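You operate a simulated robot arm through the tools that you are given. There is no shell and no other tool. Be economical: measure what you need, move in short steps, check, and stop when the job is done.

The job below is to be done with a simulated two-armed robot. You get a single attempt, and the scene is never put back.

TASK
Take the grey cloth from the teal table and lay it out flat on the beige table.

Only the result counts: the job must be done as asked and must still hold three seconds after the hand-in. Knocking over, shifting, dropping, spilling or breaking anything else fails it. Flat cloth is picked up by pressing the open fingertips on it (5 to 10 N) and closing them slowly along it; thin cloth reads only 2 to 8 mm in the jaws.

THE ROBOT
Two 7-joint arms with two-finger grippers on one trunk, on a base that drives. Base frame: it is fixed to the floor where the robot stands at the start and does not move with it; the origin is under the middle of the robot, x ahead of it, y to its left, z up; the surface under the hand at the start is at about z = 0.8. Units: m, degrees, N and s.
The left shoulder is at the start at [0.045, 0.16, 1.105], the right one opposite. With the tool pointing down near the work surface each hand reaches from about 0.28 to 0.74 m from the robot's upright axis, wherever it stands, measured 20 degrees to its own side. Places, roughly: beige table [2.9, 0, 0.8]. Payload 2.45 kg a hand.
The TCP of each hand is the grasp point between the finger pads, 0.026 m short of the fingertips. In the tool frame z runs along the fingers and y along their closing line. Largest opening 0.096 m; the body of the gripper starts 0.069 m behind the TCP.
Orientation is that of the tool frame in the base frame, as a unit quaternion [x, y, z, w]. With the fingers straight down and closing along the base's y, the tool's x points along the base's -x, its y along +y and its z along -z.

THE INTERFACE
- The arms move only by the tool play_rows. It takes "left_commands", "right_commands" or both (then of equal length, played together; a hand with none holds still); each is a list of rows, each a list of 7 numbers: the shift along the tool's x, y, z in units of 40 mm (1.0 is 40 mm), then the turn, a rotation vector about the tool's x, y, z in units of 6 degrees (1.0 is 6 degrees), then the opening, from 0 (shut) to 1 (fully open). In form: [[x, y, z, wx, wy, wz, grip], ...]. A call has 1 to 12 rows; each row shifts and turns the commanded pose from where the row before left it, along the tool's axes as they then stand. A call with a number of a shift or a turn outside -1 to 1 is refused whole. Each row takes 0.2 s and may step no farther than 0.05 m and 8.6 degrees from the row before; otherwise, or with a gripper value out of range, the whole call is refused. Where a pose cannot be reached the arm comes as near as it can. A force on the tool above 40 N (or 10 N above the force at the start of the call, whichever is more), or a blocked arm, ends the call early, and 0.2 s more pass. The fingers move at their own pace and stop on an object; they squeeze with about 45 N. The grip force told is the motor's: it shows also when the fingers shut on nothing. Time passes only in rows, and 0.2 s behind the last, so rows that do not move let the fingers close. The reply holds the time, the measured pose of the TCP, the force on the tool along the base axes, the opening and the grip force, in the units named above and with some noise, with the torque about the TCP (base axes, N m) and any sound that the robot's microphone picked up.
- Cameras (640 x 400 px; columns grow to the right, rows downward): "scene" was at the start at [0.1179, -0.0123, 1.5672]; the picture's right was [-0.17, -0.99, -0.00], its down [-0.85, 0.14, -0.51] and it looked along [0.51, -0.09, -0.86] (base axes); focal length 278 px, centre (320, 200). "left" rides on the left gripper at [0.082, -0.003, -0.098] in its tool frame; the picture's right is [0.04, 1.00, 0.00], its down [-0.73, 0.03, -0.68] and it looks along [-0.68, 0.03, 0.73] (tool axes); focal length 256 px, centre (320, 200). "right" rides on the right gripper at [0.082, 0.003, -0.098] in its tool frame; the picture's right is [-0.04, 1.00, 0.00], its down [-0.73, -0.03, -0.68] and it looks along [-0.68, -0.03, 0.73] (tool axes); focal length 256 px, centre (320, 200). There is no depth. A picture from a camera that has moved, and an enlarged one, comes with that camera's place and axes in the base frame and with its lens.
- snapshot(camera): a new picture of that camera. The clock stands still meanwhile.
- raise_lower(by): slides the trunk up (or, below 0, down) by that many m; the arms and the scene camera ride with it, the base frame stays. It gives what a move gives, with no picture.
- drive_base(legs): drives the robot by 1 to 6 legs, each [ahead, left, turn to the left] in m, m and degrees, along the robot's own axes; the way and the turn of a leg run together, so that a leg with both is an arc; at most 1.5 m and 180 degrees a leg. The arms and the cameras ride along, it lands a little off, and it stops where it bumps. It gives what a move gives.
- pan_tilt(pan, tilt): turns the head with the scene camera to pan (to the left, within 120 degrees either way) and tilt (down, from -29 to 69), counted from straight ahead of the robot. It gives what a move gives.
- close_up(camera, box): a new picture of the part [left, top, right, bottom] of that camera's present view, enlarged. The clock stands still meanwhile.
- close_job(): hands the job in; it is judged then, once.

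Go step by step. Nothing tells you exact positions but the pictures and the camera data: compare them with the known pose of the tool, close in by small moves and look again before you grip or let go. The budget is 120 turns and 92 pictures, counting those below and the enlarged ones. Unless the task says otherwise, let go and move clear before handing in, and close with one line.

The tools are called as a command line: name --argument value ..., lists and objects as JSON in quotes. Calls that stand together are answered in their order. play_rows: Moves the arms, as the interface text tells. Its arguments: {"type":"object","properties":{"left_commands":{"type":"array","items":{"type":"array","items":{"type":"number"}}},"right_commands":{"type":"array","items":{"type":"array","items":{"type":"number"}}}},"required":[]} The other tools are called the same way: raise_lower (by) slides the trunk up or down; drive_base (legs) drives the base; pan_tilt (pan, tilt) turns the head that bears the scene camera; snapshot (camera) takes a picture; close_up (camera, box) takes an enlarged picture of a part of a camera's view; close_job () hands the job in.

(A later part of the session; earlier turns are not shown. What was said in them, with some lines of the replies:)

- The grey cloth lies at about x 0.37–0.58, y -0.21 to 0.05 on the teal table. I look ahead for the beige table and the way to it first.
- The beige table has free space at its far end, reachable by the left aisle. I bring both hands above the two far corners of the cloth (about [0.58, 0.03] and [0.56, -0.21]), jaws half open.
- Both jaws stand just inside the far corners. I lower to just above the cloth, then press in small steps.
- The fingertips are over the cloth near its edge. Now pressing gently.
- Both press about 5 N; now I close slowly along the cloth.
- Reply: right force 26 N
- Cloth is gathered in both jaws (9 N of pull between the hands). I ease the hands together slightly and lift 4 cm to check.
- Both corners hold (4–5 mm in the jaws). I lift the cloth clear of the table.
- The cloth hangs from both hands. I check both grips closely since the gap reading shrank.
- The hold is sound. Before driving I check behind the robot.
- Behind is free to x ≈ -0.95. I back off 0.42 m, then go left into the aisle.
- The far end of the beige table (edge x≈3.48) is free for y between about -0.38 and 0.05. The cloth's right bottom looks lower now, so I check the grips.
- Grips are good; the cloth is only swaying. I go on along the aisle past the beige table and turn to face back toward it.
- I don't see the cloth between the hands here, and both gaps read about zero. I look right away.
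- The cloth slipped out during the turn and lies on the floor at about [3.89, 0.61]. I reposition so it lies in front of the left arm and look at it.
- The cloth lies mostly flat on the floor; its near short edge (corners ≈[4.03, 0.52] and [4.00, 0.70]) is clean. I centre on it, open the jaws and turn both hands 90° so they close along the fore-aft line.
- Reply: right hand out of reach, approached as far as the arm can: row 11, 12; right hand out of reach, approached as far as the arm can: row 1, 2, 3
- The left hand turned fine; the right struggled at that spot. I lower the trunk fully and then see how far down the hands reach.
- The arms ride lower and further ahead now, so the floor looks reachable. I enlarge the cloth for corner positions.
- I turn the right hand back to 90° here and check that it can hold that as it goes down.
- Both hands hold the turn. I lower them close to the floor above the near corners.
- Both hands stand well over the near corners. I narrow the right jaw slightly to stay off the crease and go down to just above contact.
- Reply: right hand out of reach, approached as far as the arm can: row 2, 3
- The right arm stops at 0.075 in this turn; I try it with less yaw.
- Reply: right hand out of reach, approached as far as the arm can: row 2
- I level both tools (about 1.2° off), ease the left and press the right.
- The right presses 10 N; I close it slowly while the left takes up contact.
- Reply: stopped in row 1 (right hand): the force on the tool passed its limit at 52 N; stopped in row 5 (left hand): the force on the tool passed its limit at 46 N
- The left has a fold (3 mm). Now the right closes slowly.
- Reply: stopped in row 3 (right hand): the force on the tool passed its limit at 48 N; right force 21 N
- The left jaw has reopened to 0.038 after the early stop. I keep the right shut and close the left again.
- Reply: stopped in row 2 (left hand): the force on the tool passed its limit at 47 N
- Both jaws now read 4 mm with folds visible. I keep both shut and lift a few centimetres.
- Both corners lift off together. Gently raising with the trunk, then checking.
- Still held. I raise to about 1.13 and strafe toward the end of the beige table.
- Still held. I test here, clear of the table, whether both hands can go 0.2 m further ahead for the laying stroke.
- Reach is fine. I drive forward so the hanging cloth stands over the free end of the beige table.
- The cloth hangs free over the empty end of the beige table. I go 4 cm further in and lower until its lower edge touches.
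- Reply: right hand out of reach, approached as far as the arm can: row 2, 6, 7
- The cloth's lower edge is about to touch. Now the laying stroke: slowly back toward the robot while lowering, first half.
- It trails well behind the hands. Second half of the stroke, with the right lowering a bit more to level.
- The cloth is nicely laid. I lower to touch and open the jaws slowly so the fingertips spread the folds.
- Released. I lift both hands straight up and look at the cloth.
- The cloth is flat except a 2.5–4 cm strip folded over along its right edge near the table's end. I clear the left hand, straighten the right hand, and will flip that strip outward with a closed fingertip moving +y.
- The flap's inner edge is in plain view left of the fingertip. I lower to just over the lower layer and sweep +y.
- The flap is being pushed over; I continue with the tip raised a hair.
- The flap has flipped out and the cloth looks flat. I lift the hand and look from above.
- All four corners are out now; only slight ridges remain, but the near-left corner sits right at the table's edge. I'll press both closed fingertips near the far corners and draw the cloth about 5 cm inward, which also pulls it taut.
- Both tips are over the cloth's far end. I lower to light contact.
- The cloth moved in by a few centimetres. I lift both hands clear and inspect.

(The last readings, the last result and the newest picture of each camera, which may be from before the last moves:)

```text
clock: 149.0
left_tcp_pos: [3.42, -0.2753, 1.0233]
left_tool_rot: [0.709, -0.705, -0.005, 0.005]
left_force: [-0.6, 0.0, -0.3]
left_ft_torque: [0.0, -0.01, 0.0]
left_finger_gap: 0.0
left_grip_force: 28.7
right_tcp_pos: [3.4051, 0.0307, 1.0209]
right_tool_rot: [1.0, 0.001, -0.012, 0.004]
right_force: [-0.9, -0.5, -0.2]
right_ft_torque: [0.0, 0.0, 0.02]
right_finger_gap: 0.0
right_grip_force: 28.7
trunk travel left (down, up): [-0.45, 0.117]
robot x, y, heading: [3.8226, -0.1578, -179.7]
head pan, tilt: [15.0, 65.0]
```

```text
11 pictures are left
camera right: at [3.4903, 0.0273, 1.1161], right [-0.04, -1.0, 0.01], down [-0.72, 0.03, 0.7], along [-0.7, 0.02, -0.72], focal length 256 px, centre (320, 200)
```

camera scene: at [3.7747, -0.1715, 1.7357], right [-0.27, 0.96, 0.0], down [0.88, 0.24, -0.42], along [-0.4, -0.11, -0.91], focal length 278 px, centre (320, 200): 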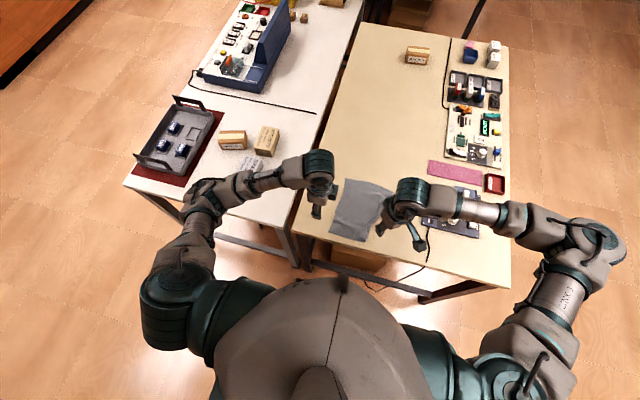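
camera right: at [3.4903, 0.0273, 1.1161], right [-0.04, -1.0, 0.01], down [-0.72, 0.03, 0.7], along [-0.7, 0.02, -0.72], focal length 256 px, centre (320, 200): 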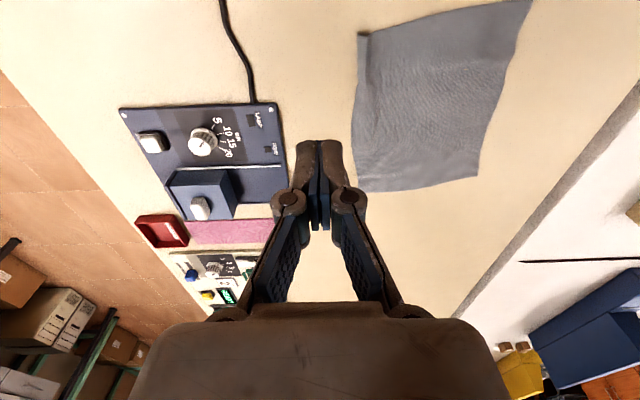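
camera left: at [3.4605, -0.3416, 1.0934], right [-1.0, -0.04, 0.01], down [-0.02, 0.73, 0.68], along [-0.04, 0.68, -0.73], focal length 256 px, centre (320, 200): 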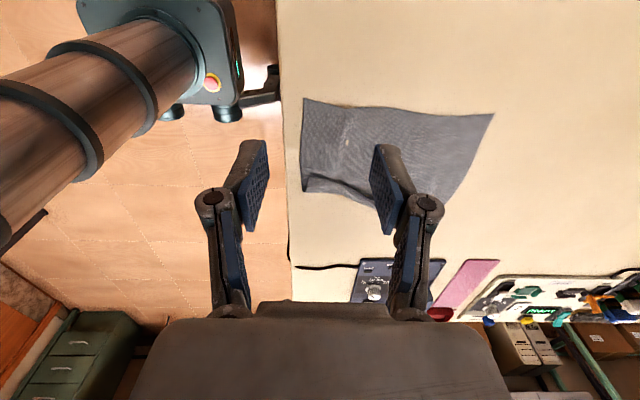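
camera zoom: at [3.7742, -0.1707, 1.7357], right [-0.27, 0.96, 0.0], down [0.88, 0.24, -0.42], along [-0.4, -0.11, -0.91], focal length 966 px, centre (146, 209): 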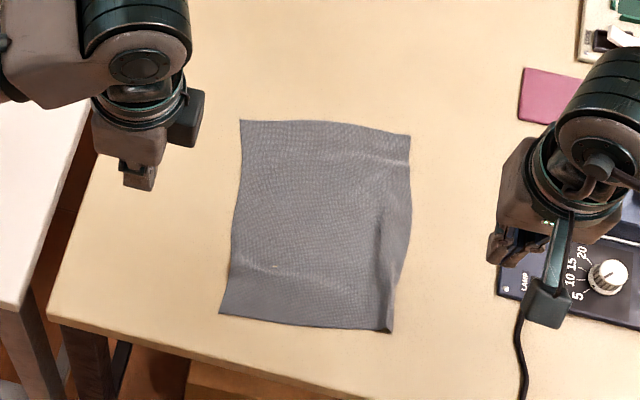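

close_up --camera "right" --box '[335, 0, 545, 200]'

close_up --camera "scene" --box '[325, 170, 410, 240]'

```text
2.00 times, centred on (440, 100) of right
camera zoom: at [3.4903, 0.0273, 1.1161], right [-0.04, -1.0, 0.01], down [-0.72, 0.03, 0.7], along [-0.7, 0.02, -0.72], focal length 512 px, centre (80, 400)
```

zoom: 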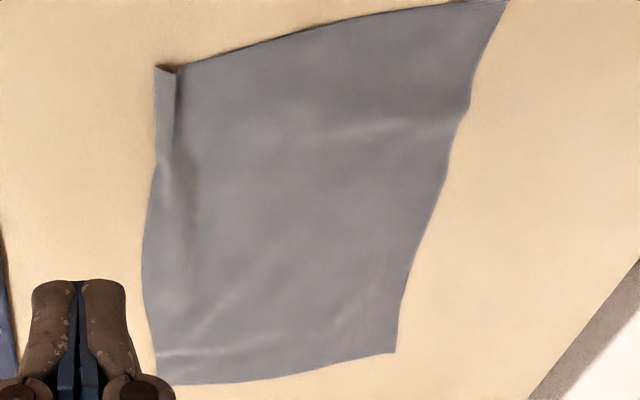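

```text
5.71 times, centred on (368, 205) of scene
camera zoom: at [3.7742, -0.1707, 1.7357], right [-0.27, 0.96, 0.0], down [0.88, 0.24, -0.42], along [-0.4, -0.11, -0.91], focal length 1586 px, centre (49, 171)
```

zoom: 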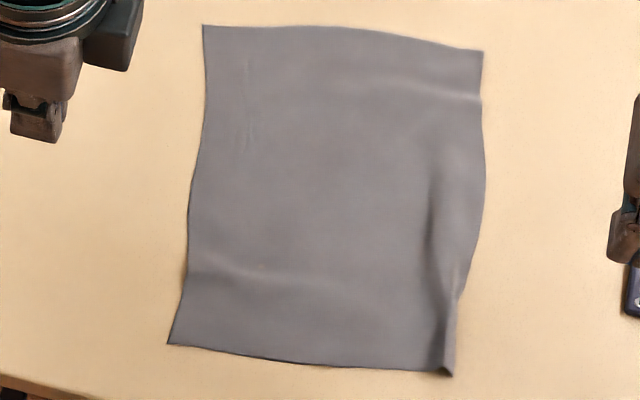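

A small ridge remains at the near-right corner. I make one smoothing stroke: left tip anchors the cloth, right tip strokes outward (+y) over the ridge.

play_rows --left_commands '[[-0.87, 0.33, 0, 0, 0, 0, 0], [-0.87, 0.33, 0, 0, 0, 0, 0], [-0.86, 0.33, 0, 0, 0, 0, 0], [0, 0, 0.9, 0, 0, 0, 0], [0, 0, 0.9, 0, 0, 0, 0], [0, 0, 0.9, 0, 0, 0, 0], [0, 0, 0.9, 0, 0, 0, 0], [0, 0, 0.8, 0, 0, 0, 0], [0, 0, 0.3, 0, 0, 0, 0], [0, 0, 0.12, 0, 0, 0, 0], [0, 0, 0, 0, 0, 0, 0]]' --right_commands '[[0.08, 0.75, 0, 0, 0, 0, 0], [0.08, 0.75, 0, 0, 0, 0, 0], [0.08, 0.75, 0, 0, 0, 0, 0], [0, 0, 0.9, 0, 0, 0, 0], [0, 0, 0.9, 0, 0, 0, 0], [0, 0, 0.9, 0, 0, 0, 0], [0, 0, 0.9, 0, 0, 0, 0], [0, 0, 0.75, 0, 0, 0, 0], [0, 0, 0.3, 0, 0, 0, 0], [0, 0, 0.1, 0, 0, 0, 0], [0, 0, 0, 0, 0, 0, 0]]'

```text
clock: 151.4
left_tcp_pos: [3.3806, -0.1703, 0.8318]
left_tool_rot: [0.708, -0.706, -0.006, 0.005]
left_force: [0.3, -0.2, 0.6]
left_ft_torque: [0.0, 0.04, 0.0]
left_finger_gap: 0.0
left_grip_force: 28.3
right_tcp_pos: [3.4141, -0.06, 0.8316]
right_tool_rot: [1.0, 0.002, -0.012, 0.006]
right_force: [-0.4, 0.4, -0.6]
right_ft_torque: [0.01, 0.0, 0.03]
right_finger_gap: 0.0002
right_grip_force: 28.4
trunk travel left (down, up): [-0.45, 0.117]
robot x, y, heading: [3.82, -0.1601, -179.9]
head pan, tilt: [15.0, 65.0]
```

play_rows --left_commands '[[0, 0, 0.1, 0, 0, 0, 0], [0, 0, 0.05, 0, 0, 0, 0], [0, 0, 0, 0, 0, 0, 0]]' --right_commands '[[0, 0, 0.1, 0, 0, 0, 0], [0, 0, 0.025, 0, 0, 0, 0], [0, 0, 0, 0, 0, 0, 0]]'

play_rows --left_commands '[[0, 0, 0, 0, 0, 0, 0], [0, 0, 0, 0, 0, 0, 0], [0, 0, 0, 0, 0, 0, 0], [0, 0, 0, 0, 0, 0, 0], [0, 0, 0, 0, 0, 0, 0], [0, 0, 0, 0, 0, 0, 0], [0, 0, 0, 0, 0, 0, 0], [0, 0, 0, 0, 0, 0, 0], [0, 0, 0, 0, 0, 0, 0]]' --right_commands '[[0, -0.2, 0, 0, 0, 0, 0], [0, -0.25, 0, 0, 0, 0, 0], [0, -0.25, 0, 0, 0, 0, 0], [0, -0.25, 0, 0, 0, 0, 0], [0, -0.25, 0, 0, 0, 0, 0], [0, -0.25, 0, 0, 0, 0, 0], [0, -0.25, 0, 0, 0, 0, 0], [0, -0.25, 0, 0, 0, 0, 0], [0, 0, 0, 0, 0, 0, 0]]'

snapshot --camera "right"

```text
clock: 152.2
left_tcp_pos: [3.3796, -0.1702, 0.8264]
left_tool_rot: [0.708, -0.706, -0.007, 0.005]
left_force: [0.5, -0.1, 0.2]
left_ft_torque: [-0.02, 0.0, -0.05]
left_finger_gap: 0.0
left_grip_force: 28.4
right_tcp_pos: [3.4132, -0.0601, 0.827]
right_tool_rot: [1.0, 0.001, -0.012, 0.006]
right_force: [-0.9, 0.2, 0.4]
right_ft_torque: [-0.02, -0.02, -0.01]
right_finger_gap: 0.0002
right_grip_force: 28.2
trunk travel left (down, up): [-0.45, 0.117]
robot x, y, heading: [3.8223, -0.1551, -179.6]
head pan, tilt: [15.0, 65.0]
```

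```text
clock: 154.2
left_tcp_pos: [3.3807, -0.1689, 0.8276]
left_tool_rot: [0.708, -0.706, -0.008, 0.005]
left_force: [0.6, -0.5, -0.5]
left_ft_torque: [0.0, -0.01, 0.0]
left_finger_gap: 0.0004
left_grip_force: 28.2
right_tcp_pos: [3.413, 0.0177, 0.8271]
right_tool_rot: [1.0, 0.002, -0.013, 0.006]
right_force: [0.8, -0.2, 1.9]
right_ft_torque: [-0.03, -0.02, 0.01]
right_finger_gap: 0.0
right_grip_force: 28.3
trunk travel left (down, up): [-0.45, 0.117]
robot x, y, heading: [3.8238, -0.1577, -179.7]
head pan, tilt: [15.0, 65.0]
```

```text
8 pictures are left
camera right: at [3.497, 0.0152, 0.922], right [-0.04, -1.0, 0.01], down [-0.72, 0.04, 0.7], along [-0.7, 0.02, -0.72], focal length 256 px, centre (320, 200)
```

right: 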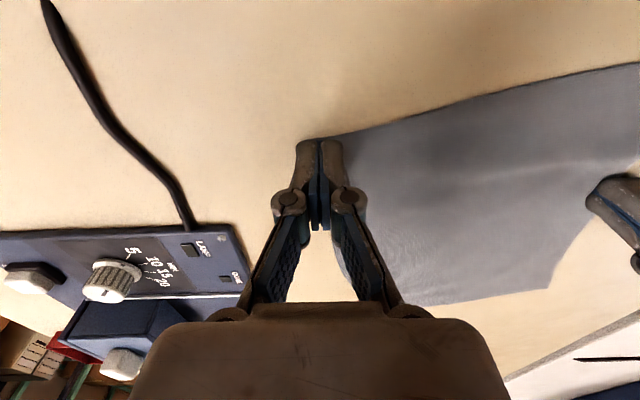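

The corner looks smooth. I lift both hands clear and take a final look.

play_rows --left_commands '[[0, 0, -0.2, 0, 0, 0, 0], [0, 0, -0.6, 0, 0, 0, 0], [0, 0, -0.9, 0, 0, 0, 0], [0, 0, -0.9, 0, 0, 0, 0], [0, 0, -0.9, 0, 0, 0, 0], [0.4, -0.4, -0.9, 0, 0, 0, 0], [0.6, -0.5, -0.6, 0, 0, 0, 0], [0.8, -0.5, 0, 0, 0, 0, 0], [0.8, -0.5, 0, 0, 0, 0, 0], [0, 0, 0, 0, 0, 0, 0]]' --right_commands '[[0, 0, -0.2, 0, 0, 0, 0], [0, 0, -0.6, 0, 0, 0, 0], [0, 0, -0.9, 0, 0, 0, 0], [0, 0, -0.9, 0, 0, 0, 0], [0, 0, -0.9, 0, 0, 0, 0], [0.2, -0.4, -0.9, 0, 0, 0, 0], [0.3, -0.6, -0.6, 0, 0, 0, 0], [0.4, -0.8, 0, 0, 0, 0, 0], [0.4, -0.8, 0, 0, 0, 0, 0], [0, 0, 0, 0, 0, 0, 0]]'

close_up --camera "scene" --box '[310, 160, 420, 250]'

snapshot --camera "scene"

```text
clock: 156.4
left_tcp_pos: [3.4573, -0.2738, 1.022]
left_tool_rot: [0.709, -0.706, -0.006, 0.005]
left_force: [1.4, 0.3, -0.1]
left_ft_torque: [0.0, 0.01, 0.0]
left_finger_gap: 0.0001
left_grip_force: 28.4
right_tcp_pos: [3.467, 0.1244, 1.022]
right_tool_rot: [1.0, 0.002, -0.012, 0.006]
right_force: [0.3, -0.6, 0.7]
right_ft_torque: [-0.01, -0.01, -0.01]
right_finger_gap: 0.0
right_grip_force: 28.3
trunk travel left (down, up): [-0.45, 0.117]
robot x, y, heading: [3.8221, -0.1567, -179.6]
head pan, tilt: [15.0, 65.0]
```

```text
4.44 times, centred on (365, 205) of scene
camera zoom: at [3.7756, -0.1702, 1.7358], right [-0.27, 0.96, 0.0], down [0.88, 0.24, -0.42], along [-0.4, -0.11, -0.91], focal length 1234 px, centre (120, 178)
```

zoom: 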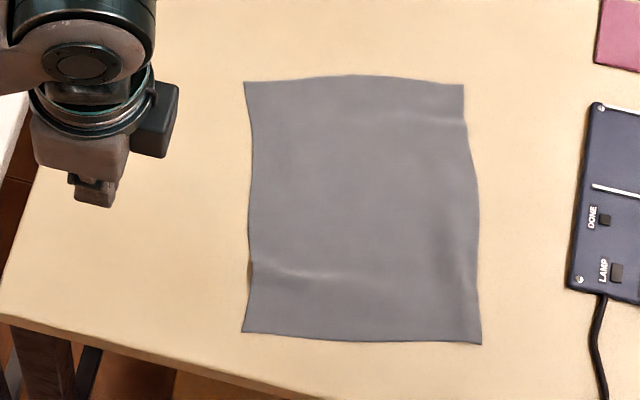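

```text
6 pictures are left
camera scene: at [3.7756, -0.1702, 1.7358], right [-0.27, 0.96, 0.0], down [0.88, 0.24, -0.42], along [-0.4, -0.11, -0.91], focal length 278 px, centre (320, 200)
```

scene: 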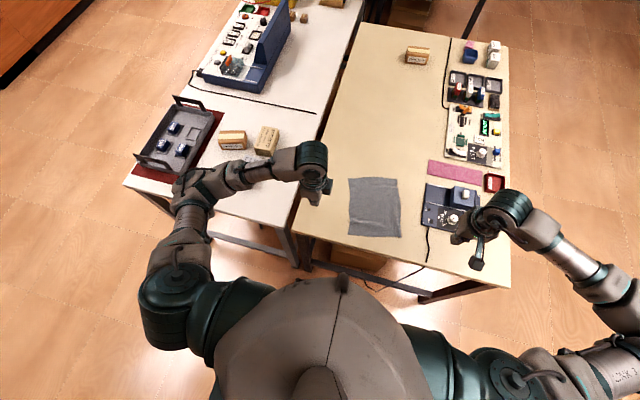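

The cloth lies flat, all four corners out, fully on the beige table, and both hands are clear with nothing else disturbed. I hand in.

close_job

```text
The job is handed in.
```

The grey cloth is laid out flat on the beige table with all four corners out and both hands clear. It slipped from the grippers onto the floor once on the way, so I picked it up again and smoothed it out on the table; nothing else appears to have been moved.
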